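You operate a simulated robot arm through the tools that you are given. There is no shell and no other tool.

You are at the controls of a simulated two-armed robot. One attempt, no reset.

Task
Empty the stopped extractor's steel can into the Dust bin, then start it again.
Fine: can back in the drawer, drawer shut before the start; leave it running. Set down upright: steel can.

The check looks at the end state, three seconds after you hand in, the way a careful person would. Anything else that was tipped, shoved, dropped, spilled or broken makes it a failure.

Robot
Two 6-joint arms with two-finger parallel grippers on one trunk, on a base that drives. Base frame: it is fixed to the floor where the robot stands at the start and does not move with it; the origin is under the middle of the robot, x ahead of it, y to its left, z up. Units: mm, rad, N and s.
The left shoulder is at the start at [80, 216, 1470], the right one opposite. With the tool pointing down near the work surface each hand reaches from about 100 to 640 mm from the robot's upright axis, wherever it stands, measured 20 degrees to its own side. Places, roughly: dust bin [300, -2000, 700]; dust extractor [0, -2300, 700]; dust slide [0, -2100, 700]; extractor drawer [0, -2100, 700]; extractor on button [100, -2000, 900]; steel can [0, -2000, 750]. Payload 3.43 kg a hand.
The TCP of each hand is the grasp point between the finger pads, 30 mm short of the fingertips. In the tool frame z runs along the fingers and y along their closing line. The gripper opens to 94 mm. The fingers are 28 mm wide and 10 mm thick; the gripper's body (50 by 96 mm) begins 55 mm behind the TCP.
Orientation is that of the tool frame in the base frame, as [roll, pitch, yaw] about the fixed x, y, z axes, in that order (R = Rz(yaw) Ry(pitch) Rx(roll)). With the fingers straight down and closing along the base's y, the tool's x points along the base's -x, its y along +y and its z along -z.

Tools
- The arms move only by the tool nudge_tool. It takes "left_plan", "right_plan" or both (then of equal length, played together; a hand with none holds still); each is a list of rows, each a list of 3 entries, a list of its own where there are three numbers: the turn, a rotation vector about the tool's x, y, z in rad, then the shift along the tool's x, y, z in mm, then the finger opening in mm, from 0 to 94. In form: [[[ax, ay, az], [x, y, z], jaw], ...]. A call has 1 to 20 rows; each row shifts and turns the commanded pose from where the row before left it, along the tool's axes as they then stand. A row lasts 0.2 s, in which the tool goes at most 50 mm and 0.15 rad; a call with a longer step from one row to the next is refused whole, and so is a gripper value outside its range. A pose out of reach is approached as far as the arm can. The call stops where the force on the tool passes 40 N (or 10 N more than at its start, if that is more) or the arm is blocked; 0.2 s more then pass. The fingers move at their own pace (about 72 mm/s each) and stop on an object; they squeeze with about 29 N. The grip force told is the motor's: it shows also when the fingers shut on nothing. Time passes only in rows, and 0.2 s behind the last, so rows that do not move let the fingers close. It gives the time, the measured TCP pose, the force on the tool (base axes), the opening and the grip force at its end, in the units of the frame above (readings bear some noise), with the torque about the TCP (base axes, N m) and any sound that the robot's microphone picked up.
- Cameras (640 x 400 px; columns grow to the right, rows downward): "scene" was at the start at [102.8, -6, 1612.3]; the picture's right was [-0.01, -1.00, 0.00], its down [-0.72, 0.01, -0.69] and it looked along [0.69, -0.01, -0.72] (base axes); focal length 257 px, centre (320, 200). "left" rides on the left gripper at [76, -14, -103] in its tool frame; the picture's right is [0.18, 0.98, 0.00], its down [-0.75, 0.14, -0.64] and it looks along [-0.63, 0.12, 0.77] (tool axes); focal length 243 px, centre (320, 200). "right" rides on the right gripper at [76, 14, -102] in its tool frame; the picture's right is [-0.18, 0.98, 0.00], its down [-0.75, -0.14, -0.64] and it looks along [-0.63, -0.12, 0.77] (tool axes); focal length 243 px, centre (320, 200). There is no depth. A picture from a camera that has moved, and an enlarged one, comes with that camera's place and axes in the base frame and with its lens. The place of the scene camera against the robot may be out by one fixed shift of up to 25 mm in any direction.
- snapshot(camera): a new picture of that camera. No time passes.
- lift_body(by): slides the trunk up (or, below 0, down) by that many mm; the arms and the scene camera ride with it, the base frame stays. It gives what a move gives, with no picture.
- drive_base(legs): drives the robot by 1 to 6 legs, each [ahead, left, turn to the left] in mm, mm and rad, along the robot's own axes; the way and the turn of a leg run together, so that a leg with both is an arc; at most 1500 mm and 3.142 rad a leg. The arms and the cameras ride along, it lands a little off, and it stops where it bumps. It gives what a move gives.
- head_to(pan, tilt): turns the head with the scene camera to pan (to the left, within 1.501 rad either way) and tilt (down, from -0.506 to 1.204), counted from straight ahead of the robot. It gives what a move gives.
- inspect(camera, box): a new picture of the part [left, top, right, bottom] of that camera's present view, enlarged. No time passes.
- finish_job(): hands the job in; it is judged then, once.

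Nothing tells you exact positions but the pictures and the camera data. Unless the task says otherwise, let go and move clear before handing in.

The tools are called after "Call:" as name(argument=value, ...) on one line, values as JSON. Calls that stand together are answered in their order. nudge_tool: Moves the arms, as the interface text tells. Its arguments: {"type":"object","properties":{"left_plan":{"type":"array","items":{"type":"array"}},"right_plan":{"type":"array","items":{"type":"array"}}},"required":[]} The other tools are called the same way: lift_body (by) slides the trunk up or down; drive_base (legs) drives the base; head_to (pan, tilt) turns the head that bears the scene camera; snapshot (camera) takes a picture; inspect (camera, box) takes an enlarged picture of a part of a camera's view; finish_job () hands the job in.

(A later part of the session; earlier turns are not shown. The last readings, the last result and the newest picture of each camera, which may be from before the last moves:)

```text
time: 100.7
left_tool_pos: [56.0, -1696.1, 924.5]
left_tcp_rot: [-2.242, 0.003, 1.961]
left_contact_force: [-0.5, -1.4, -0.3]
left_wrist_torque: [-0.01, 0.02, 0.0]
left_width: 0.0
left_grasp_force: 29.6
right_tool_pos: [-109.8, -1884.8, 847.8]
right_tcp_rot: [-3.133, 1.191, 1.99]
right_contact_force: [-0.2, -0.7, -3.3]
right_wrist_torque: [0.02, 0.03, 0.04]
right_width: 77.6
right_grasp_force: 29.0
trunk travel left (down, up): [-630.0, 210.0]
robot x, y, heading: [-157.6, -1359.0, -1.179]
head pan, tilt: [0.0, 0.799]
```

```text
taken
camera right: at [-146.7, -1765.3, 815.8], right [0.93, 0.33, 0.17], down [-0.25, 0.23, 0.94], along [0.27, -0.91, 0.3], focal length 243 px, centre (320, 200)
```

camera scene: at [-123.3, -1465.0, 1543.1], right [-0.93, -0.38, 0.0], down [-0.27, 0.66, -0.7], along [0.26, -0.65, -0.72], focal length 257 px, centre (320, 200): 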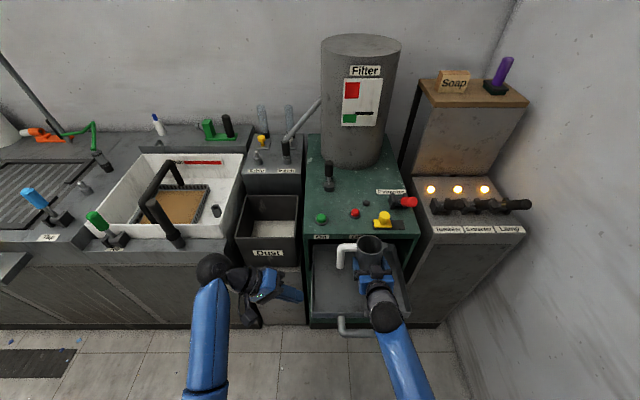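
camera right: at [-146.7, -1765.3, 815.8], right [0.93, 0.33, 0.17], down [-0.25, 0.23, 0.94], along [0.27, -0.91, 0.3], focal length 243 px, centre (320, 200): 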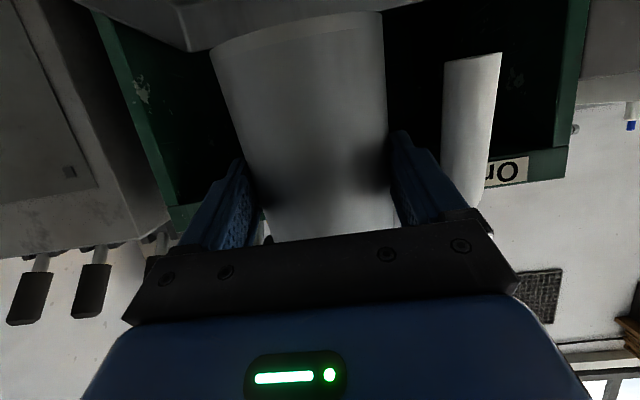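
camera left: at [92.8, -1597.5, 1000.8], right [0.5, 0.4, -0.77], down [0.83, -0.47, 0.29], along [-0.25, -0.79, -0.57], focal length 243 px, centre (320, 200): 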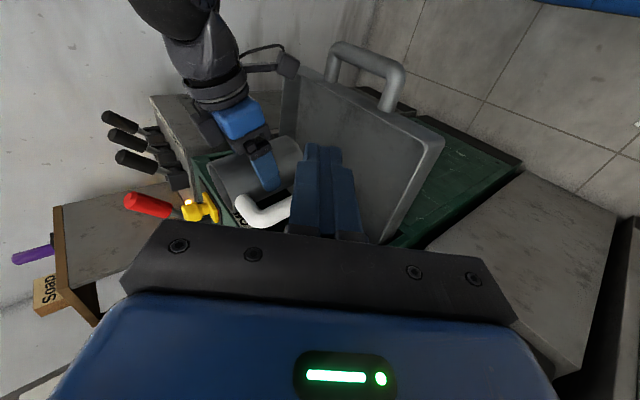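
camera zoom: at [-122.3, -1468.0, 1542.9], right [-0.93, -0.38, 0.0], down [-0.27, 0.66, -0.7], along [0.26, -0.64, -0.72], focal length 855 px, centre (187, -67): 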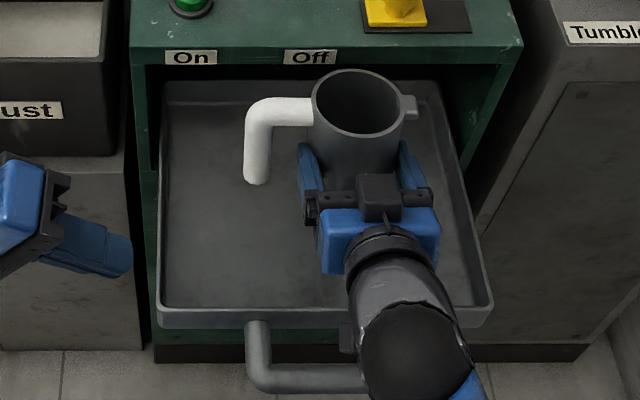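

Call:
nudge_tool(right_plan=[[[0, 0, 0], [18.5, 0, 7.4], 40], [[0, 0, 0], [18.5, 0, 7.4], 40], [[0, 0, 0], [18.5, 0, 7.4], 40], [[0, 0, 0], [9.3, 0, 3.7], 40], [[0, 0, 0], [0, 0, 0], 40]])

Call:
inspect(camera="scene", box=[290, 220, 430, 340])

Call:
snapshot(camera="left")

```text
time: 101.9
left_tool_pos: [55.8, -1697.0, 924.0]
left_tcp_rot: [-2.243, 0.003, 1.962]
left_contact_force: [-1.3, -0.2, 0.6]
left_wrist_torque: [0.0, -0.02, 0.02]
left_width: 0.1
left_grasp_force: 29.0
right_tool_pos: [-110.7, -1884.9, 778.8]
right_tcp_rot: [-3.133, 1.192, 1.99]
right_contact_force: [0.4, -0.6, -3.2]
right_wrist_torque: [0.04, -0.02, -0.01]
right_width: 77.6
right_grasp_force: 29.2
trunk travel left (down, up): [-630.0, 210.0]
robot x, y, heading: [-159.9, -1360.0, -1.178]
head pan, tilt: [0.0, 0.799]
```

```text
3.33 times, centred on (360, 280) of scene
camera zoom: at [-122.5, -1467.5, 1542.9], right [-0.93, -0.38, 0.0], down [-0.27, 0.66, -0.7], along [0.26, -0.64, -0.72], focal length 855 px, centre (187, -67)
```

zoom: 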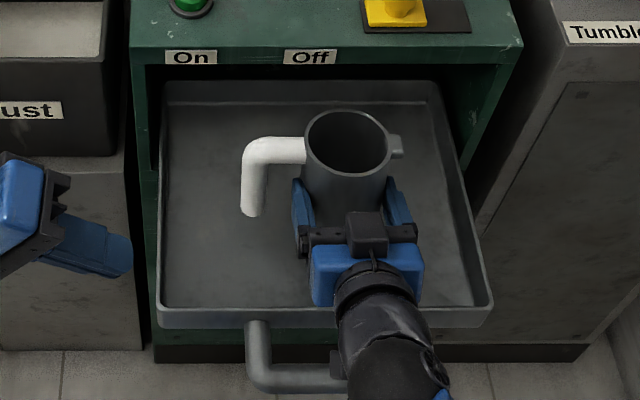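

```text
taken
camera left: at [93.3, -1599.1, 1000.3], right [0.5, 0.4, -0.77], down [0.83, -0.47, 0.29], along [-0.25, -0.79, -0.57], focal length 243 px, centre (320, 200)
```

left: 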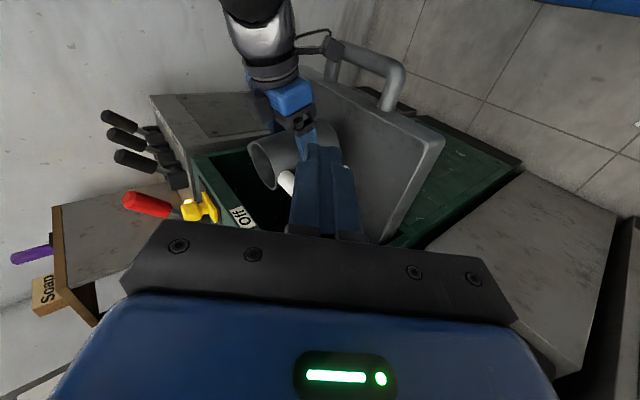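

Call:
nudge_tool(right_plan=[[[0, 0, 0], [5.6, 0, 2.2], 40], [[0, 0, 0], [5.6, 0, 2.2], 40], [[0, 0, 0], [3.7, 0, 1.5], 40], [[0, 0, 0], [0, 0, 0], 40]])

Call:
inspect(camera="scene", box=[310, 240, 400, 340])

Call:
inspect(camera="left", box=[220, 20, 440, 160])

```text
time: 102.9
left_tool_pos: [56.2, -1695.3, 925.4]
left_tcp_rot: [-2.243, 0.004, 1.961]
left_contact_force: [0.4, -0.6, 0.0]
left_wrist_torque: [-0.04, -0.03, -0.01]
left_width: 0.0
left_grasp_force: 28.8
right_tool_pos: [-110.6, -1886.1, 762.4]
right_tcp_rot: [-3.133, 1.189, 1.988]
right_contact_force: [-0.9, -0.1, -3.4]
right_wrist_torque: [0.09, 0.07, 0.04]
right_width: 77.8
right_grasp_force: 28.8
trunk travel left (down, up): [-630.0, 210.0]
robot x, y, heading: [-154.5, -1360.1, -1.181]
head pan, tilt: [0.0, 0.799]
```

```text
4.00 times, centred on (355, 290) of scene
camera zoom: at [-122.5, -1467.5, 1542.9], right [-0.93, -0.38, 0.0], down [-0.27, 0.66, -0.7], along [0.26, -0.64, -0.72], focal length 1026 px, centre (180, -160)
```

zoom: 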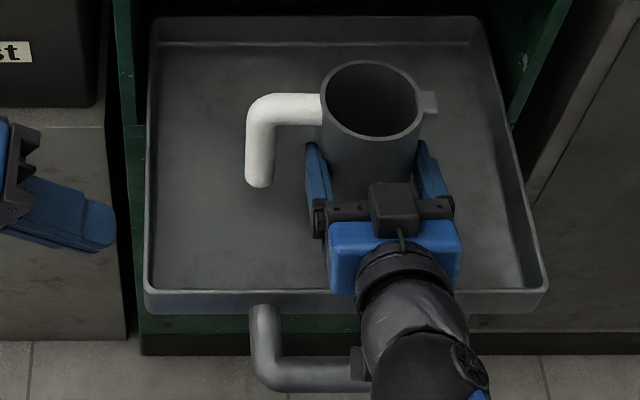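

```text
2.86 times, centred on (330, 90) of left
camera zoom: at [93.3, -1599.1, 1000.3], right [0.5, 0.4, -0.77], down [0.83, -0.47, 0.29], along [-0.25, -0.79, -0.57], focal length 693 px, centre (291, 514)
```

zoom: 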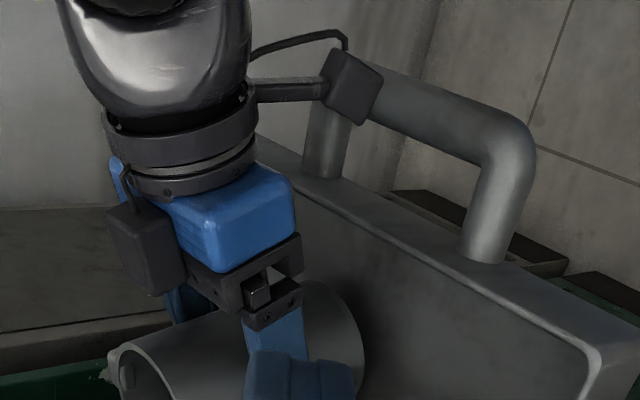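

Call:
nudge_tool(right_plan=[[[0, 0, 0], [1.9, 0, 0.7], 40], [[0, 0, 0], [1.9, 0, 0.7], 40], [[0, 0, 0], [0, 0, 0], 40]])

Call:
inspect(camera="left", box=[220, 20, 440, 160])

```text
time: 103.7
left_tool_pos: [55.9, -1695.1, 925.5]
left_tcp_rot: [-2.242, 0.004, 1.962]
left_contact_force: [-0.4, 0.0, -0.2]
left_wrist_torque: [0.01, 0.02, 0.0]
left_width: 0.0
left_grasp_force: 28.9
right_tool_pos: [-110.9, -1885.6, 758.2]
right_tcp_rot: [-3.137, 1.191, 1.989]
right_contact_force: [0.7, 0.3, -2.2]
right_wrist_torque: [0.03, 0.06, -0.01]
right_width: 77.8
right_grasp_force: 28.4
trunk travel left (down, up): [-630.0, 210.0]
robot x, y, heading: [-155.6, -1356.4, -1.181]
head pan, tilt: [0.0, 0.799]
```

```text
2.86 times, centred on (330, 90) of left
camera zoom: at [93.3, -1599.1, 1000.3], right [0.5, 0.4, -0.77], down [0.83, -0.47, 0.29], along [-0.25, -0.79, -0.57], focal length 693 px, centre (291, 514)
```

zoom: 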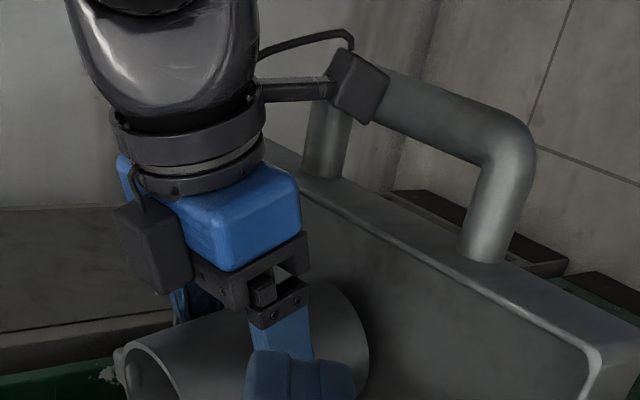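

Call:
nudge_tool(right_plan=[[[0, 0, 0], [1.9, 0, 0.7], 40], [[0, 0, 0], [1.9, 0, 0.7], 40], [[0, 0, 0], [0, 0, 0], 40]])

Call:
nudge_tool(right_plan=[[[0, 0, 0], [1.4, 0, 0.5], 40], [[0, 0, 0], [1.4, 0, 0.5], 40], [[0, 0, 0], [0, 0, 0], 40]])

Call:
inspect(camera="left", box=[220, 20, 440, 160])

```text
time: 104.5
left_tool_pos: [57.4, -1695.5, 924.5]
left_tcp_rot: [-2.242, 0.002, 1.962]
left_contact_force: [0.0, -0.7, 0.7]
left_wrist_torque: [0.03, 0.0, 0.0]
left_width: 0.0
left_grasp_force: 28.8
right_tool_pos: [-112.0, -1885.8, 755.1]
right_tcp_rot: [-3.136, 1.19, 1.989]
right_contact_force: [0.0, -0.5, -2.1]
right_wrist_torque: [0.06, 0.04, -0.01]
right_width: 77.9
right_grasp_force: 29.1
trunk travel left (down, up): [-630.0, 210.0]
robot x, y, heading: [-155.1, -1360.1, -1.18]
head pan, tilt: [0.0, 0.799]
```

```text
time: 105.3
left_tool_pos: [56.8, -1694.7, 926.8]
left_tcp_rot: [-2.243, 0.005, 1.963]
left_contact_force: [-0.8, -0.5, -0.3]
left_wrist_torque: [0.0, -0.01, 0.01]
left_width: 0.1
left_grasp_force: 28.4
right_tool_pos: [-110.7, -1885.7, 752.3]
right_tcp_rot: [-3.134, 1.193, 1.992]
right_contact_force: [0.0, -0.6, 0.2]
right_wrist_torque: [-0.06, 0.02, -0.04]
right_width: 77.7
right_grasp_force: 28.9
trunk travel left (down, up): [-630.0, 210.0]
robot x, y, heading: [-155.7, -1358.9, -1.182]
head pan, tilt: [0.0, 0.799]
```

```text
2.86 times, centred on (330, 90) of left
camera zoom: at [93.2, -1599.0, 1000.4], right [0.5, 0.4, -0.77], down [0.83, -0.47, 0.29], along [-0.25, -0.79, -0.57], focal length 693 px, centre (291, 514)
```

zoom: 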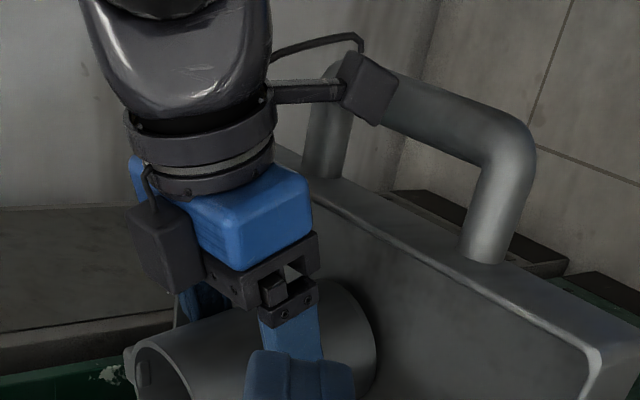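

The weight reading vanished — the can just touched the drawer floor. A couple more mm to settle it.

Call:
nudge_tool(right_plan=[[[0, 0, 0], [1.4, 0, 0.5], 40], [[0, 0, 0], [0.9, 0, 0.4], 40], [[0, 0, 0], [0, 0, 0], 40]])

Call:
inspect(camera="scene", box=[310, 240, 400, 340])

```text
time: 106.1
left_tool_pos: [56.1, -1694.3, 927.3]
left_tcp_rot: [-2.241, 0.004, 1.962]
left_contact_force: [-0.5, -0.4, -0.2]
left_wrist_torque: [0.03, 0.02, -0.02]
left_width: 0.0
left_grasp_force: 28.8
right_tool_pos: [-111.4, -1886.9, 751.0]
right_tcp_rot: [-3.133, 1.194, 1.989]
right_contact_force: [-0.5, 0.2, 12.7]
right_wrist_torque: [-0.78, -0.16, -0.1]
right_width: 78.0
right_grasp_force: 29.1
trunk travel left (down, up): [-630.0, 210.0]
robot x, y, heading: [-157.2, -1361.4, -1.183]
head pan, tilt: [0.0, 0.799]
```

```text
4.00 times, centred on (355, 290) of scene
camera zoom: at [-123.0, -1465.1, 1543.2], right [-0.93, -0.38, 0.0], down [-0.27, 0.66, -0.7], along [0.26, -0.65, -0.72], focal length 1026 px, centre (180, -160)
```

zoom: 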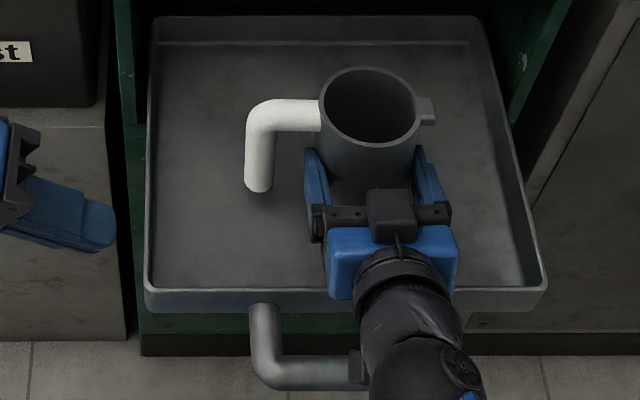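

The contact torque confirms the touch point is the can's front bottom edge (61 mm ahead). Opening the fingers now.

Call:
nudge_tool(right_plan=[[[0, 0, 0], [0, 0, 0], 80], [[0, 0, 0], [0, 0, 0], 82], [[0, 0, 0], [0, 0, 0], 88], [[0, 0, 0], [0, 0, 0], 94], [[0, 0, 0], [0, 0, 0], 94]])

Call:
inspect(camera="scene", box=[310, 240, 400, 340])

Call:
inspect(camera="left", box=[220, 20, 440, 160])

Call:
snapshot(camera="right")

```text
time: 107.3
left_tool_pos: [55.6, -1695.7, 925.2]
left_tcp_rot: [-2.241, 0.005, 1.962]
left_contact_force: [0.1, -0.1, 0.7]
left_wrist_torque: [0.01, 0.02, -0.01]
left_width: 0.0
left_grasp_force: 28.5
right_tool_pos: [-110.3, -1885.3, 748.6]
right_tcp_rot: [-3.134, 1.192, 1.99]
right_contact_force: [0.2, 0.4, -0.5]
right_wrist_torque: [0.02, 0.0, -0.01]
right_width: 93.9
right_grasp_force: 0.1
trunk travel left (down, up): [-630.0, 210.0]
robot x, y, heading: [-161.8, -1359.1, -1.182]
head pan, tilt: [0.0, 0.799]
```

```text
4.00 times, centred on (355, 290) of scene
camera zoom: at [-122.6, -1466.9, 1542.9], right [-0.93, -0.38, 0.0], down [-0.27, 0.66, -0.7], along [0.26, -0.65, -0.72], focal length 1026 px, centre (180, -160)
```

zoom: 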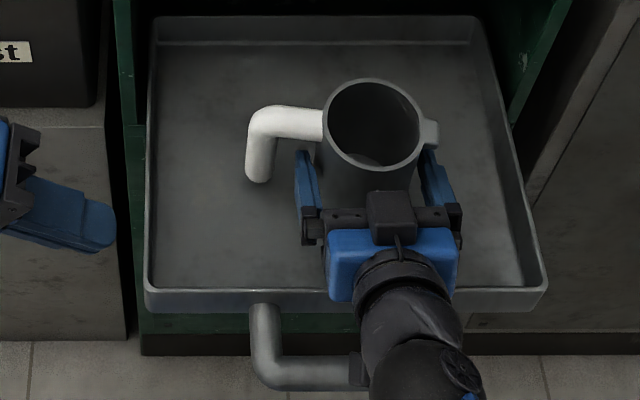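

```text
2.86 times, centred on (330, 90) of left
camera zoom: at [93.3, -1598.7, 1000.4], right [0.5, 0.4, -0.77], down [0.83, -0.47, 0.29], along [-0.25, -0.79, -0.57], focal length 693 px, centre (291, 514)
```

zoom: 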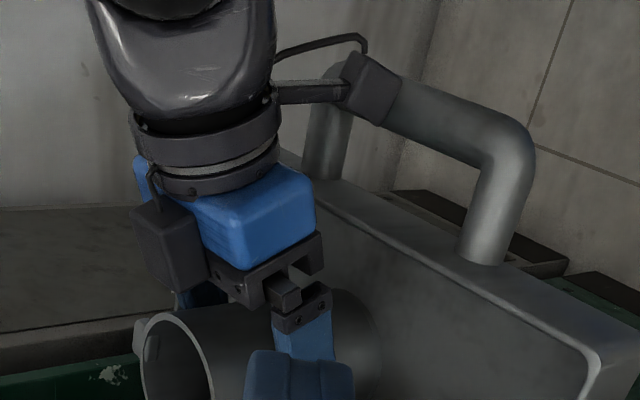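

```text
taken
camera right: at [-147.8, -1767.2, 716.8], right [0.93, 0.33, 0.17], down [-0.25, 0.24, 0.94], along [0.27, -0.91, 0.3], focal length 243 px, centre (320, 200)
```

right: 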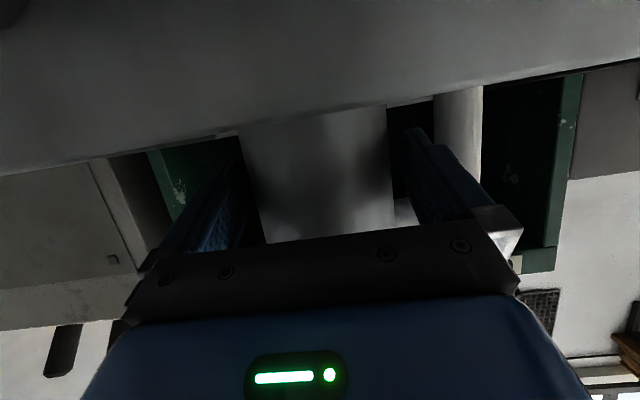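

The can stands upright. I retract the right hand straight back along its axis, watching it doesn't catch the handle.

Call:
nudge_tool(right_plan=[[[0, 0, 0], [0, 0, -15], 94], [[0, 0, 0], [0, 0, -20], 94], [[0, 0, 0], [0, 0, -25], 94], [[0, 0, 0], [0, 0, -30], 94], [[0, 0, 0], [-20, 0, -30], 94], [[0, 0, 0], [-30, 0, -20], 94], [[0, 0, 0], [0, 0, 0], 94]])

Call:
inspect(camera="scene", box=[290, 220, 430, 340])

Call:
snapshot(camera="scene")

```text
time: 108.9
left_tool_pos: [56.2, -1696.0, 925.0]
left_tcp_rot: [-2.243, 0.005, 1.963]
left_contact_force: [0.4, -0.2, -0.4]
left_wrist_torque: [0.0, 0.01, 0.01]
left_width: 0.0
left_grasp_force: 29.6
right_tool_pos: [-155.3, -1782.7, 847.2]
right_tcp_rot: [-3.135, 1.19, 1.99]
right_contact_force: [-0.8, -0.2, -0.3]
right_wrist_torque: [0.03, -0.03, 0.01]
right_width: 94.1
right_grasp_force: 0.0
trunk travel left (down, up): [-630.0, 210.0]
robot x, y, heading: [-157.5, -1358.1, -1.183]
head pan, tilt: [0.0, 0.799]
```

```text
3.33 times, centred on (360, 280) of scene
camera zoom: at [-122.5, -1467.3, 1542.9], right [-0.93, -0.38, 0.0], down [-0.27, 0.66, -0.7], along [0.26, -0.64, -0.72], focal length 855 px, centre (187, -67)
```

zoom: 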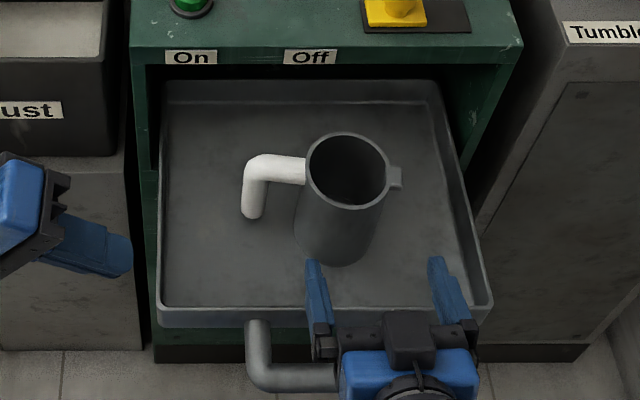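

```text
taken
camera scene: at [-122.5, -1467.3, 1542.9], right [-0.93, -0.38, 0.0], down [-0.27, 0.66, -0.7], along [0.26, -0.64, -0.72], focal length 257 px, centre (320, 200)
```

scene: 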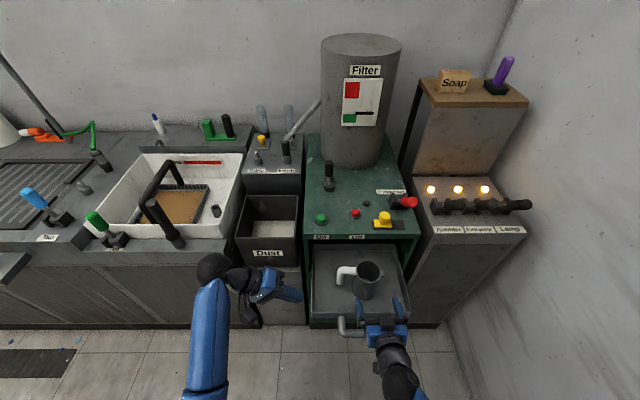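

The can is upright and empty, but ~22 mm nearer the drawer front than it was. I'll regrasp it squarely and set it back at its original spot. First re-aim the hand.

Call:
nudge_tool(right_plan=[[[0.028, 0, 0.011], [0, 0, 0], 94], [[0, 0.14, 0], [0, 0, 0], 94], [[0, 0, 0], [11.4, 0, 35.3], 94], [[0, 0, 0], [11.4, 0, 35.3], 94], [[0, 0, 0], [0, 0, 0], 94]])

Call:
inspect(camera="right", box=[160, 0, 480, 240])

Call:
inspect(camera="scene", box=[310, 240, 410, 330])

```text
time: 110.1
left_tool_pos: [54.9, -1694.2, 925.4]
left_tcp_rot: [-2.244, 0.006, 1.962]
left_contact_force: [-0.2, 0.2, -0.2]
left_wrist_torque: [0.0, 0.03, -0.01]
left_width: 0.0
left_grasp_force: 28.7
right_tool_pos: [-136.9, -1827.8, 793.3]
right_tcp_rot: [-3.136, 1.052, 1.958]
right_contact_force: [0.6, -0.4, -0.2]
right_wrist_torque: [-0.03, 0.01, -0.03]
right_width: 94.0
right_grasp_force: 0.0
trunk travel left (down, up): [-630.0, 210.0]
robot x, y, heading: [-156.3, -1359.6, -1.176]
head pan, tilt: [0.0, 0.799]
```

```text
1.67 times, centred on (320, 120) of right
camera zoom: at [-171.1, -1706.0, 778.1], right [0.95, 0.28, 0.16], down [-0.2, 0.12, 0.97], along [0.26, -0.95, 0.17], focal length 404 px, centre (320, 333)
```

zoom: 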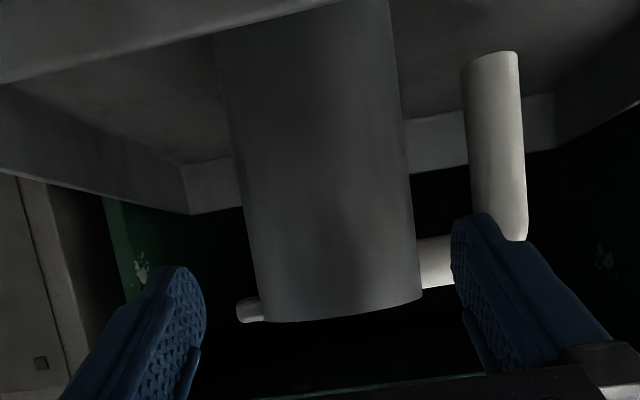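

```text
4.44 times, centred on (360, 285) of scene
camera zoom: at [-122.9, -1466.3, 1543.0], right [-0.93, -0.38, 0.0], down [-0.27, 0.66, -0.7], along [0.26, -0.65, -0.72], focal length 1140 px, centre (142, -178)
```

zoom: 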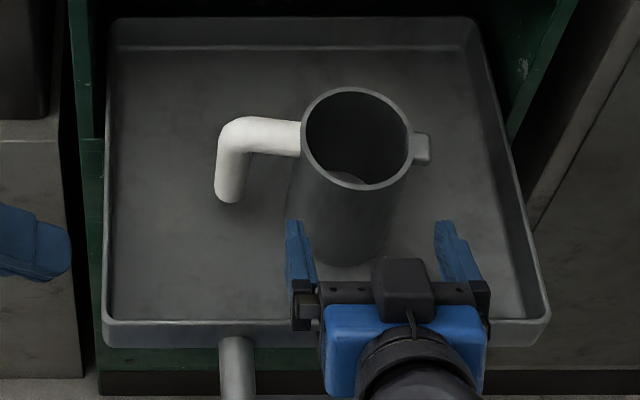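

Aligned (centre ~80 mm ahead, lateral offset <1 mm). Advance and grip.

Call:
nudge_tool(right_plan=[[[0, 0, 0], [0, 0, 19.5], 94], [[0, 0, 0], [0, 0, 19.5], 94], [[0, 0, 0], [0, 0, 19.5], 94], [[0, 0, 0], [0, 0, 19], 94], [[0, 0, 0], [0, 0, 0], 94], [[0, 0, 0], [0, 0, 0], 70], [[0, 0, 0], [0, 0, 0], 60], [[0, 0, 0], [0, 0, 0], 60]])

Call:
inspect(camera="scene", box=[310, 240, 410, 330])

```text
time: 111.9
left_tool_pos: [55.6, -1694.7, 924.6]
left_tcp_rot: [-2.242, 0.003, 1.963]
left_contact_force: [0.7, 0.7, -0.2]
left_wrist_torque: [0.0, -0.02, 0.0]
left_width: 0.0
left_grasp_force: 29.1
right_tool_pos: [-112.8, -1891.9, 754.0]
right_tcp_rot: [-3.135, 1.051, 1.96]
right_contact_force: [-0.9, 0.3, 0.3]
right_wrist_torque: [0.03, 0.09, -0.02]
right_width: 80.8
right_grasp_force: 28.9
trunk travel left (down, up): [-630.0, 210.0]
robot x, y, heading: [-152.0, -1361.6, -1.178]
head pan, tilt: [0.0, 0.799]
```

```text
4.44 times, centred on (360, 285) of scene
camera zoom: at [-122.6, -1467.3, 1542.9], right [-0.93, -0.38, 0.0], down [-0.27, 0.66, -0.7], along [0.26, -0.64, -0.72], focal length 1140 px, centre (142, -178)
```

zoom: 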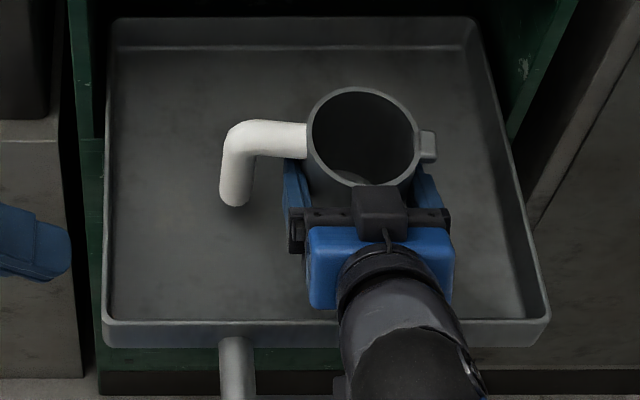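

Call:
nudge_tool(right_plan=[[[0, 0, 0], [-2.6, 0, -1.5], 40], [[0, 0, 0], [-2.6, 0, -1.5], 40], [[0, 0, 0], [-4.5, 2.7, 7.8], 40], [[0, 0, 0], [-4.5, 2.7, 7.8], 40], [[0, 0, 0], [-4.4, 2.6, 7.8], 40], [[0, 0, 0], [0, 0, 0], 40], [[0, 0, 0], [2.2, 0, 1.3], 40], [[0, 0, 0], [0, 0, 0], 40]])

Call:
nudge_tool(right_plan=[[[0, 0, 0], [1.7, 0, 1], 40], [[0, 0, 0], [1.3, 0, 0.7], 40], [[0, 0, 0], [0, 0, 0], 40]])

Call:
inspect(camera="scene", box=[310, 240, 410, 330])

```text
time: 113.7
left_tool_pos: [57.1, -1695.4, 926.2]
left_tcp_rot: [-2.243, 0.002, 1.961]
left_contact_force: [-0.2, 1.0, -0.2]
left_wrist_torque: [-0.01, 0.01, 0.03]
left_width: 0.0
left_grasp_force: 29.3
right_tool_pos: [-94.5, -1914.7, 757.8]
right_tcp_rot: [-3.133, 1.051, 1.959]
right_contact_force: [0.4, -1.3, -2.9]
right_wrist_torque: [0.04, 0.01, -0.01]
right_width: 80.8
right_grasp_force: 29.7
trunk travel left (down, up): [-630.0, 210.0]
robot x, y, heading: [-156.6, -1358.7, -1.179]
head pan, tilt: [0.0, 0.799]
```

```text
time: 114.5
left_tool_pos: [56.5, -1694.9, 925.3]
left_tcp_rot: [-2.242, 0.005, 1.961]
left_contact_force: [-0.1, -0.4, 0.0]
left_wrist_torque: [0.0, 0.03, 0.02]
left_width: 0.0
left_grasp_force: 28.7
right_tool_pos: [-94.1, -1915.9, 755.9]
right_tcp_rot: [-3.134, 1.053, 1.959]
right_contact_force: [-1.3, -2.1, 5.7]
right_wrist_torque: [-0.01, 0.42, 0.02]
right_width: 81.0
right_grasp_force: 29.2
trunk travel left (down, up): [-630.0, 210.0]
robot x, y, heading: [-159.6, -1359.7, -1.181]
head pan, tilt: [0.0, 0.799]
```

```text
4.44 times, centred on (360, 285) of scene
camera zoom: at [-122.8, -1466.5, 1543.1], right [-0.93, -0.38, 0.0], down [-0.27, 0.66, -0.7], along [0.26, -0.65, -0.72], focal length 1140 px, centre (142, -178)
```

zoom: 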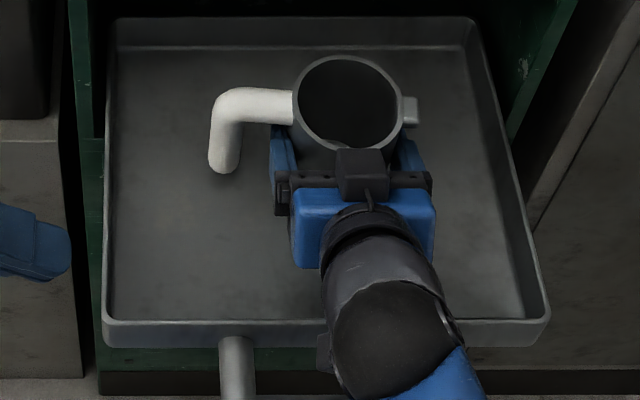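

The can rests on the floor at its original spot. Release and withdraw.

Call:
nudge_tool(right_plan=[[[0, 0, 0], [0, 0, 0], 84], [[0, 0, 0], [0, 0, 0], 94], [[0, 0, 0], [0, 0, 0], 94], [[0, 0, 0], [0, 0, -15], 94], [[0, 0, 0], [0, 0, -25], 94], [[0, 0, 0], [0, 0, -30], 94], [[0, 0, 0], [0, 0, -35], 94], [[0, 0, 0], [0, 0, -35], 94], [[0, 0, 0], [0, 0, -20], 94], [[0, 0, 0], [0, 0, 0], 94]])

Call:
inspect(camera="scene", box=[300, 200, 420, 340])

```text
time: 116.7
left_tool_pos: [56.2, -1696.1, 925.5]
left_tcp_rot: [-2.242, 0.002, 1.962]
left_contact_force: [0.6, 0.3, -0.4]
left_wrist_torque: [-0.03, -0.01, 0.0]
left_width: 0.2
left_grasp_force: 29.0
right_tool_pos: [-143.5, -1785.3, 833.7]
right_tcp_rot: [-3.134, 1.052, 1.958]
right_contact_force: [-0.5, -0.1, 0.3]
right_wrist_torque: [0.03, -0.02, 0.0]
right_width: 93.7
right_grasp_force: 0.1
trunk travel left (down, up): [-630.0, 210.0]
robot x, y, heading: [-156.0, -1357.0, -1.183]
head pan, tilt: [0.0, 0.799]
```

```text
2.86 times, centred on (360, 270) of scene
camera zoom: at [-122.3, -1467.4, 1542.9], right [-0.93, -0.38, 0.0], down [-0.27, 0.66, -0.7], along [0.26, -0.64, -0.72], focal length 733 px, centre (206, 0)
```

zoom: 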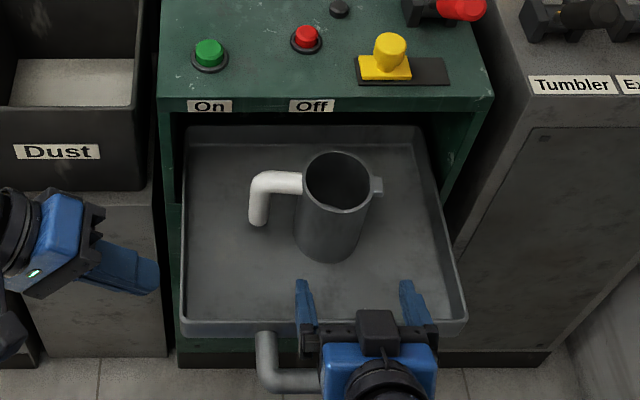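

Now to shut the drawer: I'll retreat, close the right fingers, bring them down in front of the handle bar and push.

Call:
nudge_tool(right_plan=[[[0, 0, 0], [20, 4.5, -35], 30], [[0, 0, 0], [20, 4.5, -35], 0], [[0, 0.14, 0], [0, 0, 0], 0], [[0, 0.14, 0], [0, 0, 0], 0], [[0, 0.14, 0], [0, 0, 0], 0], [[0, 0.14, 0], [0, 0, 0], 0], [[0, 0.14, 0], [0, 0, 0], 0], [[0, 0, 0], [0, 0, 0], 0]])

Call:
snapshot(camera="right")

Call:
snapshot(camera="scene")

```text
time: 118.5
left_tool_pos: [55.5, -1696.3, 925.2]
left_tcp_rot: [-2.242, 0.004, 1.961]
left_contact_force: [0.6, 0.8, -0.5]
left_wrist_torque: [0.0, 0.0, -0.03]
left_width: 0.0
left_grasp_force: 29.0
right_tool_pos: [-168.5, -1707.3, 832.8]
right_tcp_rot: [-3.138, 0.349, 1.955]
right_contact_force: [-0.2, 0.1, 0.3]
right_wrist_torque: [-0.06, 0.03, -0.02]
right_width: 0.1
right_grasp_force: 28.8
trunk travel left (down, up): [-630.0, 210.0]
robot x, y, heading: [-154.8, -1356.2, -1.181]
head pan, tilt: [0.0, 0.799]
```

```text
taken
camera right: at [-194.3, -1602.8, 904.4], right [0.98, 0.21, 0.06], down [0.05, -0.5, 0.86], along [0.21, -0.84, -0.5], focal length 243 px, centre (320, 200)
```

right: 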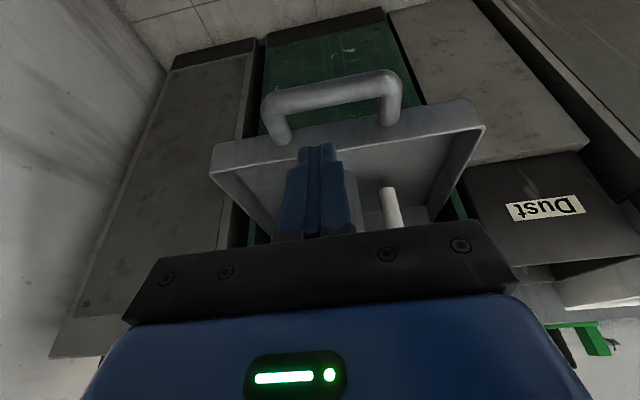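

```text
taken
camera scene: at [-123.2, -1467.0, 1543.0], right [-0.93, -0.38, 0.0], down [-0.27, 0.66, -0.7], along [0.26, -0.65, -0.72], focal length 257 px, centre (320, 200)
```

scene: 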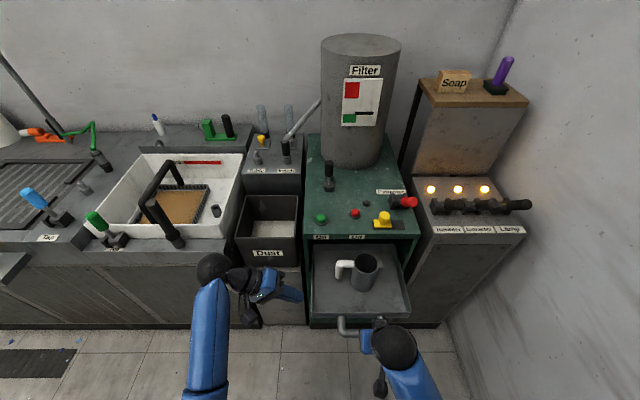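

Call:
nudge_tool(right_plan=[[[0, 0, 0], [12.9, 3.3, 35.3], 0], [[0, 0, 0], [12.9, 3.3, 35.3], 0], [[0, 0, 0], [12.9, 3.3, 35.3], 0], [[0, 0, 0], [12.9, 3.3, 35.3], 0], [[0, 0, 0], [0, 0, 0], 0]])

Call:
snapshot(camera="right")

```text
time: 119.7
left_tool_pos: [56.0, -1695.0, 925.9]
left_tcp_rot: [-2.242, 0.006, 1.963]
left_contact_force: [0.6, 0.5, 0.1]
left_wrist_torque: [-0.03, -0.03, -0.01]
left_width: 0.0
left_grasp_force: 29.1
right_tool_pos: [-156.5, -1703.5, 682.4]
right_tcp_rot: [-3.139, 0.353, 1.951]
right_contact_force: [0.1, -0.3, -0.3]
right_wrist_torque: [-0.03, 0.01, -0.01]
right_width: 0.1
right_grasp_force: 29.1
trunk travel left (down, up): [-630.0, 210.0]
robot x, y, heading: [-153.6, -1357.7, -1.176]
head pan, tilt: [0.0, 0.799]
```

```text
taken
camera right: at [-182.3, -1599.4, 752.9], right [0.98, 0.21, 0.06], down [0.05, -0.5, 0.86], along [0.21, -0.84, -0.5], focal length 243 px, centre (320, 200)
```

right: 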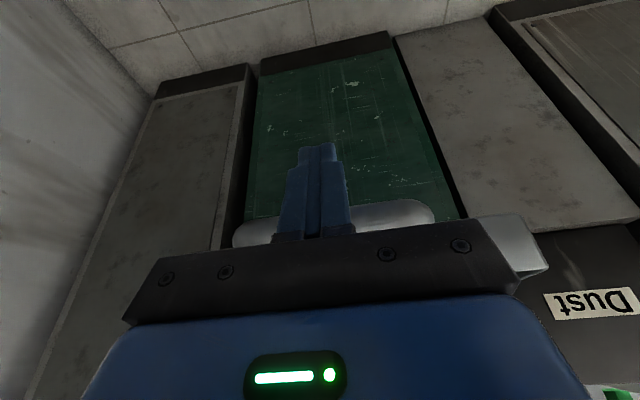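

Fingers are in front of the bar. Push the drawer in slowly (50 mm/s).

Call:
nudge_tool(right_plan=[[[0, 0, 0], [-9.4, 0.1, 3.4], 0], [[0, 0, 0], [-9.4, 0.1, 3.4], 0], [[0, 0, 0], [-5, 0.1, 1.7], 0], [[0, 0, 0], [-5, 0.1, 1.7], 0], [[0, 0, 0], [-7, 0.1, 2.5], 0], [[0, 0, 0], [-9.4, 0.1, 3.4], 0], [[0, 0, 0], [-9.4, 0.1, 3.4], 0], [[0, 0, 0], [-9.4, 0.1, 3.4], 0], [[0, 0, 0], [-9.4, 0.1, 3.4], 0], [[0, 0, 0], [-9.4, 0.1, 3.4], 0]])

Call:
inspect(camera="scene", box=[300, 200, 420, 340])

```text
time: 121.9
left_tool_pos: [56.8, -1695.5, 925.9]
left_tcp_rot: [-2.242, 0.002, 1.961]
left_contact_force: [1.0, 0.2, -0.3]
left_wrist_torque: [0.02, -0.02, 0.01]
left_width: 0.0
left_grasp_force: 28.6
right_tool_pos: [-121.7, -1783.7, 683.4]
right_tcp_rot: [-3.139, 0.352, 1.955]
right_contact_force: [0.7, 0.4, -0.8]
right_wrist_torque: [0.04, 0.0, -0.01]
right_width: 0.2
right_grasp_force: 28.9
trunk travel left (down, up): [-630.0, 210.0]
robot x, y, heading: [-156.5, -1358.6, -1.178]
head pan, tilt: [0.0, 0.799]
```

```text
2.86 times, centred on (360, 270) of scene
camera zoom: at [-122.3, -1467.4, 1542.9], right [-0.93, -0.38, 0.0], down [-0.27, 0.66, -0.7], along [0.26, -0.64, -0.72], focal length 733 px, centre (206, 0)
```

zoom: 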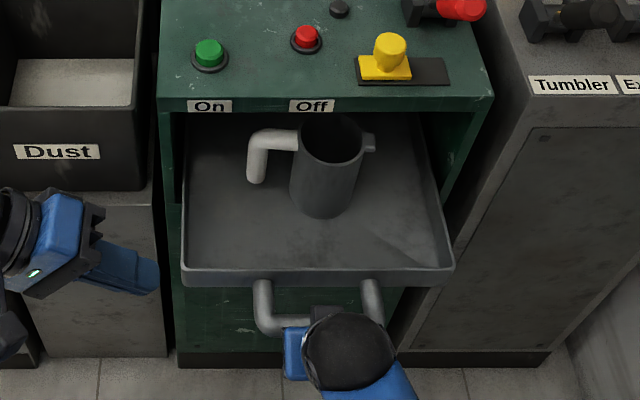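

Call:
nudge_tool(right_plan=[[[0, 0, 0], [-5, 0.1, 1.7], 0], [[0, 0, 0], [-9.4, 0.1, 3.4], 0], [[0, 0, 0], [-9.4, 0.1, 3.4], 0], [[0, 0, 0], [-9.4, 0.1, 3.4], 0], [[0, 0, 0], [-9.4, 0.1, 3.4], 0], [[0, 0, 0], [-9.4, 0.1, 3.4], 0], [[0, 0, 0], [-9.4, 0.1, 3.4], 0], [[0, 0, 0], [-9.4, 0.1, 3.4], 0], [[0, 0, 0], [-9.4, 0.1, 3.4], 0], [[0, 0, 0], [-9.4, 0.1, 3.4], 0], [[0, 0, 0], [0, 0, 0], 0]])

Call:
inspect(camera="scene", box=[300, 200, 420, 340])

```text
time: 124.3
left_tool_pos: [56.1, -1695.2, 925.9]
left_tcp_rot: [-2.245, 0.006, 1.961]
left_contact_force: [-0.9, 0.6, -0.4]
left_wrist_torque: [-0.01, 0.0, -0.01]
left_width: 0.0
left_grasp_force: 29.6
right_tool_pos: [-85.9, -1873.1, 685.4]
right_tcp_rot: [-3.14, 0.353, 1.953]
right_contact_force: [0.4, 1.4, -0.5]
right_wrist_torque: [0.03, -0.02, 0.0]
right_width: 0.3
right_grasp_force: 29.4
trunk travel left (down, up): [-630.0, 210.0]
robot x, y, heading: [-155.8, -1356.4, -1.182]
head pan, tilt: [0.0, 0.799]
```

```text
2.86 times, centred on (360, 270) of scene
camera zoom: at [-122.6, -1467.0, 1543.0], right [-0.93, -0.38, 0.0], down [-0.27, 0.66, -0.7], along [0.26, -0.65, -0.72], focal length 733 px, centre (206, 0)
```

zoom: 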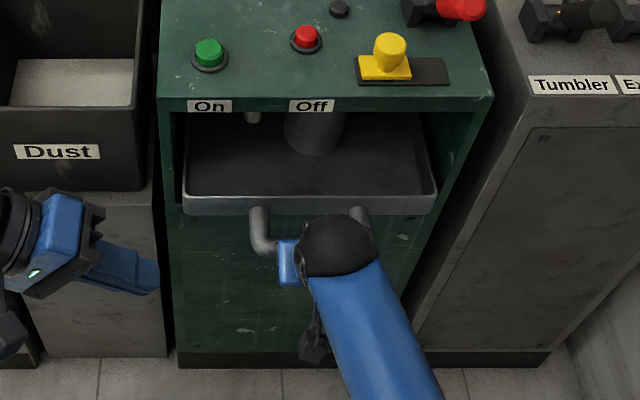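

Call:
nudge_tool(right_plan=[[[0, 0, 0], [-4.7, 0, 1.7], 0], [[0, 0, 0], [-4.7, 0, 1.7], 0], [[0, 0, 0], [-4.7, 0, 1.7], 0], [[0, 0, 0], [-4.7, 0, 1.7], 0], [[0, 0, 0], [-4.7, 0, 1.7], 0], [[0, 0, 0], [-4.7, 0, 1.7], 0], [[0, 0, 0], [-4.7, 0, 1.7], 0], [[0, 0, 0], [-4.7, 0, 1.7], 0], [[0, 0, 0], [0, 0, 0], 0]])

Call:
inspect(camera="scene", box=[300, 200, 420, 340])

```text
time: 125.9
left_tool_pos: [54.9, -1695.8, 925.6]
left_tcp_rot: [-2.243, 0.005, 1.959]
left_contact_force: [0.3, 0.0, -0.2]
left_wrist_torque: [0.01, 0.01, 0.0]
left_width: 0.0
left_grasp_force: 29.2
right_tool_pos: [-77.3, -1895.8, 678.1]
right_tcp_rot: [-3.136, 0.328, 1.954]
right_contact_force: [-3.7, 9.0, 1.4]
right_wrist_torque: [0.02, 0.07, 0.03]
right_width: 0.0
right_grasp_force: 29.1
trunk travel left (down, up): [-630.0, 210.0]
robot x, y, heading: [-160.7, -1358.5, -1.187]
head pan, tilt: [0.0, 0.799]
stopped in row 8 (right hand): the force on the tool passed its limit at 44 N (the readings are from after the stop); the commanded pose is now the measured one
```

```text
2.86 times, centred on (360, 270) of scene
camera zoom: at [-123.0, -1466.1, 1543.0], right [-0.93, -0.38, 0.0], down [-0.27, 0.66, -0.7], along [0.26, -0.65, -0.72], focal length 733 px, centre (206, 0)
```

zoom: 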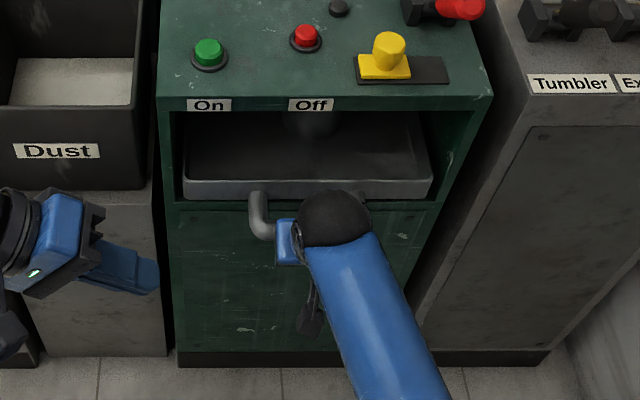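

The drawer is fully shut (hit its stop at the original position). I'll back the right hand off, raise it, and reposition the base for pressing the On button.

Call:
nudge_tool(right_plan=[[[0, 0, 0], [20, 0, -7], 0], [[0, 0, 0], [38, 0, -13], 0], [[0, 0, 0], [38, 0, -13], 0], [[0, 0, 0], [-14, 0, -41], 0], [[0, 0, 0], [-14, 0, -41], 0], [[0, 0, 0], [-14, 0, -41], 0], [[0, 0, 0], [-14, 0, -41], 0], [[0, 0, 0], [-14, 0, -41], 0], [[0, 0, 0], [-14, 0, -41], 0], [[0, 0, 0], [0, 0, 0], 0]], left_plan=[[[0, 0, 0], [0, 0, 0], 0], [[-0.15, 0, 0], [0, 0, 0], 0], [[-0.15, 0, 0], [0, 0, 0], 0], [[-0.15, 0, 0], [0, 0, 0], 0], [[-0.15, 0, 0], [0, 0, 0], 0], [[-0.15, 0, 0], [0, 0, 0], 0], [[-0.15, 0, 0], [0, 0, 0], 0], [[0, 0, 0], [0, 0, 0], 0], [[0, 0, 0], [0, 0, 0], 0], [[0, 0, 0], [0, 0, 0], 0]])

Call:
drive_base(legs=[[0, 100, 0], [80, 0, 0]])

Call:
snapshot(camera="scene")

Call:
snapshot(camera="right")

```text
time: 128.1
left_tool_pos: [36.8, -1707.0, 837.5]
left_tcp_rot: [-3.141, 0.009, 1.96]
left_contact_force: [0.3, 0.1, 0.0]
left_wrist_torque: [-0.03, -0.03, -0.04]
left_width: 0.0
left_grasp_force: 29.3
left hand out of reach, approached as far as the arm can: row 3, 4, 5, 6, 7
right_tool_pos: [-113.7, -1803.6, 935.3]
right_tcp_rot: [-3.137, 0.336, 1.953]
right_contact_force: [0.1, 0.2, 0.2]
right_wrist_torque: [0.01, 0.01, 0.01]
right_width: 0.1
right_grasp_force: 28.9
right hand out of reach, approached as far as the arm can: row 9
trunk travel left (down, up): [-630.0, 210.0]
robot x, y, heading: [-161.9, -1357.5, -1.181]
head pan, tilt: [0.0, 0.799]
```

```text
time: 129.9
left_tool_pos: [159.2, -1738.8, 838.0]
left_tcp_rot: [-3.139, 0.01, 1.961]
left_contact_force: [0.5, 0.3, -0.3]
left_wrist_torque: [-0.03, 0.06, -0.03]
left_width: 0.0
left_grasp_force: 29.5
right_tool_pos: [7.6, -1834.5, 935.5]
right_tcp_rot: [-3.137, 0.339, 1.953]
right_contact_force: [-0.5, 0.2, 0.5]
right_wrist_torque: [-0.05, 0.02, 0.02]
right_width: 0.0
right_grasp_force: 29.0
trunk travel left (down, up): [-630.0, 210.0]
robot x, y, heading: [-35.5, -1389.9, -1.183]
head pan, tilt: [0.0, 0.799]
```

```text
taken
camera scene: at [-2.3, -1496.7, 1543.4], right [-0.93, -0.38, 0.0], down [-0.27, 0.66, -0.7], along [0.26, -0.65, -0.71], focal length 257 px, centre (320, 200)
```

scene: 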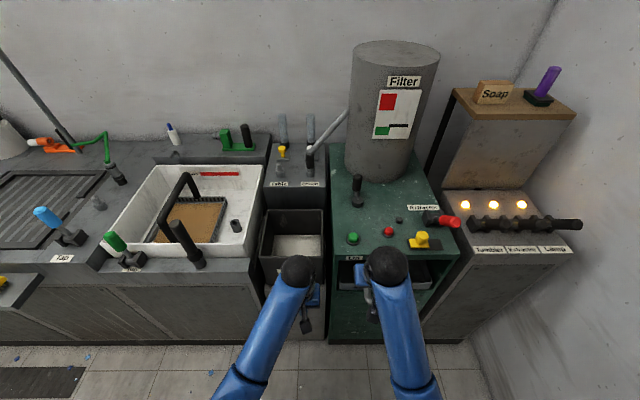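

```text
taken
camera right: at [-18.8, -1731.6, 1008.2], right [0.98, 0.2, 0.06], down [0.06, -0.51, 0.86], along [0.2, -0.83, -0.51], focal length 243 px, centre (320, 200)
```

right: 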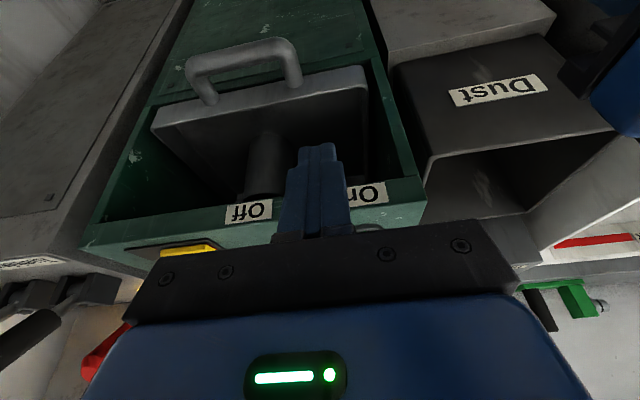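

Call:
inspect(camera="scene", box=[320, 200, 440, 290])

```text
4.44 times, centred on (380, 245) of scene
camera zoom: at [-2.3, -1496.7, 1543.4], right [-0.93, -0.38, 0.0], down [-0.27, 0.66, -0.7], along [0.26, -0.65, -0.71], focal length 1140 px, centre (53, 0)
```

zoom: 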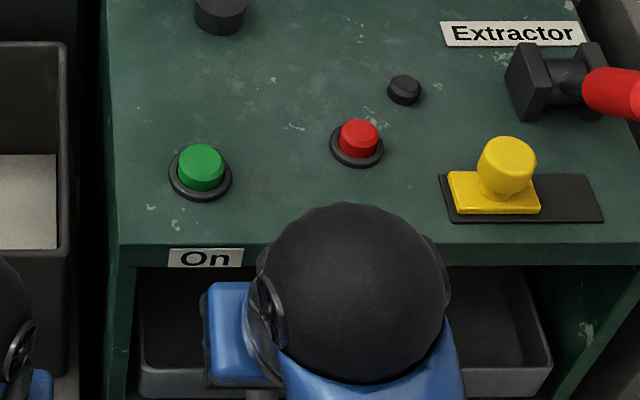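

On button top is at about (81, -1978, ~890). Moving the closed right fingertips to hover above it.

Call:
nudge_tool(right_plan=[[[0, 0, 0], [-8, 0, -20], 0], [[0, 0, 0], [-35, 3.5, 12], 0], [[0, 0, 0], [-35, 3.5, 12], 0], [[0, 0, 0], [-35, 3.5, 12], 0], [[0, 0, 0], [-35, 3.5, 12], 0], [[0, 0, 0], [0, 0, 0], 0]])

Call:
snapshot(camera="right")

Call:
inspect(camera="scene", box=[310, 180, 430, 280])

```text
time: 131.1
left_tool_pos: [157.3, -1738.8, 838.6]
left_tcp_rot: [-3.14, 0.011, 1.957]
left_contact_force: [0.4, 0.7, -0.3]
left_wrist_torque: [0.01, 0.02, -0.02]
left_width: 0.1
left_grasp_force: 28.6
right_tool_pos: [61.1, -1943.1, 932.5]
right_tcp_rot: [-3.132, 0.307, 1.956]
right_contact_force: [-5.1, 9.7, 1.7]
right_wrist_torque: [0.23, 0.08, 0.07]
right_width: 0.2
right_grasp_force: 28.9
right hand out of reach, approached as far as the arm can: row 1
trunk travel left (down, up): [-630.0, 210.0]
robot x, y, heading: [-35.9, -1390.0, -1.184]
head pan, tilt: [0.0, 0.799]
stopped in row 5 (right hand): the force on the tool passed its limit at 66 N (the readings are from after the stop); the commanded pose is now the measured one
```

```text
taken
camera right: at [36.5, -1841.8, 1008.4], right [0.98, 0.2, 0.05], down [0.07, -0.54, 0.84], along [0.2, -0.82, -0.54], focal length 243 px, centre (320, 200)
```

right: 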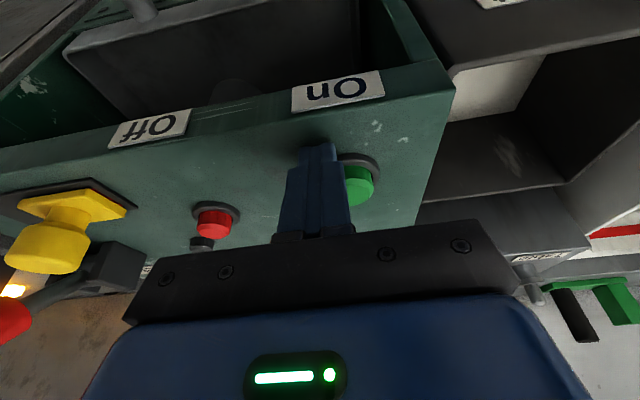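

```text
4.00 times, centred on (370, 230) of scene
camera zoom: at [-3.4, -1496.0, 1543.4], right [-0.93, -0.38, 0.0], down [-0.27, 0.66, -0.7], along [0.26, -0.65, -0.71], focal length 1026 px, centre (120, 80)
```

zoom: 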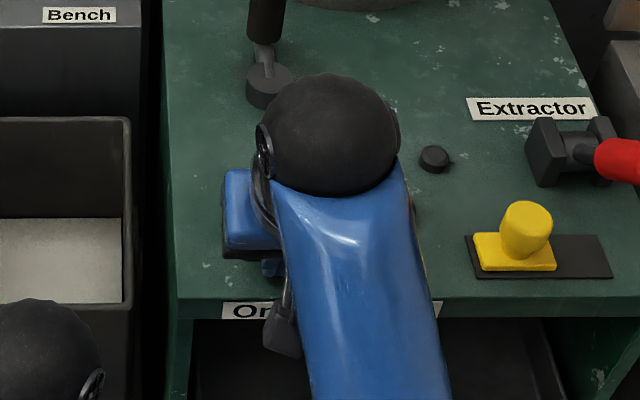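

The fingertips bumped the button's side — the cabinet top is ~25 mm higher than I assumed. I raise the hand and re-measure from the hand camera.

Call:
nudge_tool(right_plan=[[[0, 0, 0], [4, 0, -6], 0], [[0, 0, 0], [-6, 0, -25], 0], [[0, 0, 0], [-6, 0, -25], 0], [[0, 0, 0], [0, 0, 0], 0]])

Call:
snapshot(camera="right")

Call:
inspect(camera="right", box=[240, 60, 460, 220])

```text
time: 132.1
left_tool_pos: [158.3, -1740.8, 836.7]
left_tcp_rot: [-3.14, 0.006, 1.957]
left_contact_force: [0.0, 0.3, 0.2]
left_wrist_torque: [-0.01, 0.0, 0.0]
left_width: 0.2
left_grasp_force: 28.5
right_tool_pos: [66.2, -1951.4, 965.6]
right_tcp_rot: [-3.134, 0.309, 1.956]
right_contact_force: [0.1, -0.4, 0.1]
right_wrist_torque: [0.01, -0.01, -0.03]
right_width: 0.0
right_grasp_force: 29.3
right hand out of reach, approached as far as the arm can: row 3
trunk travel left (down, up): [-630.0, 210.0]
robot x, y, heading: [-31.8, -1392.1, -1.188]
head pan, tilt: [0.0, 0.799]
```

```text
taken
camera right: at [40.1, -1848.0, 1039.5], right [0.98, 0.2, 0.05], down [0.07, -0.54, 0.84], along [0.2, -0.82, -0.54], focal length 243 px, centre (320, 200)
```

right: 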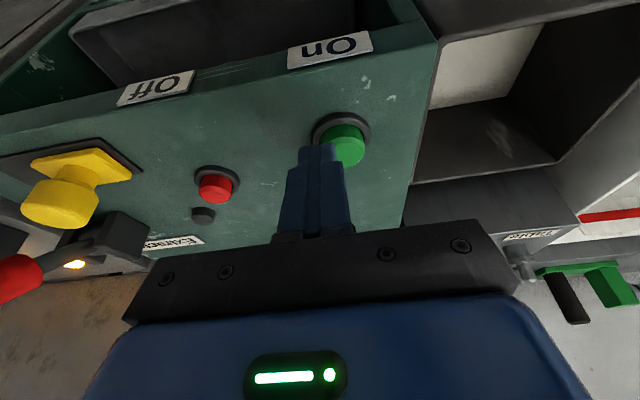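

```text
2.50 times, centred on (350, 140) of right
camera zoom: at [40.1, -1848.0, 1039.5], right [0.98, 0.2, 0.05], down [0.07, -0.54, 0.84], along [0.2, -0.82, -0.54], focal length 606 px, centre (245, 350)
```

zoom: 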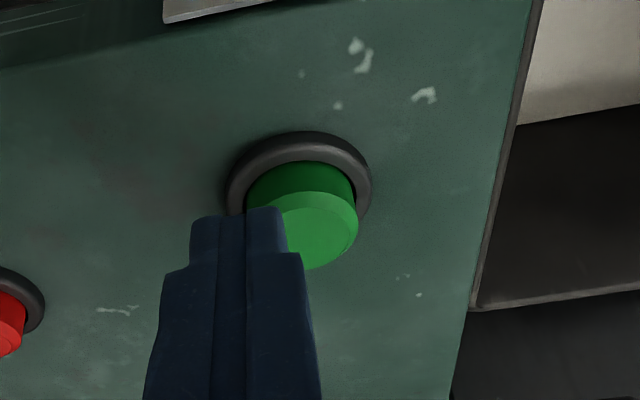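

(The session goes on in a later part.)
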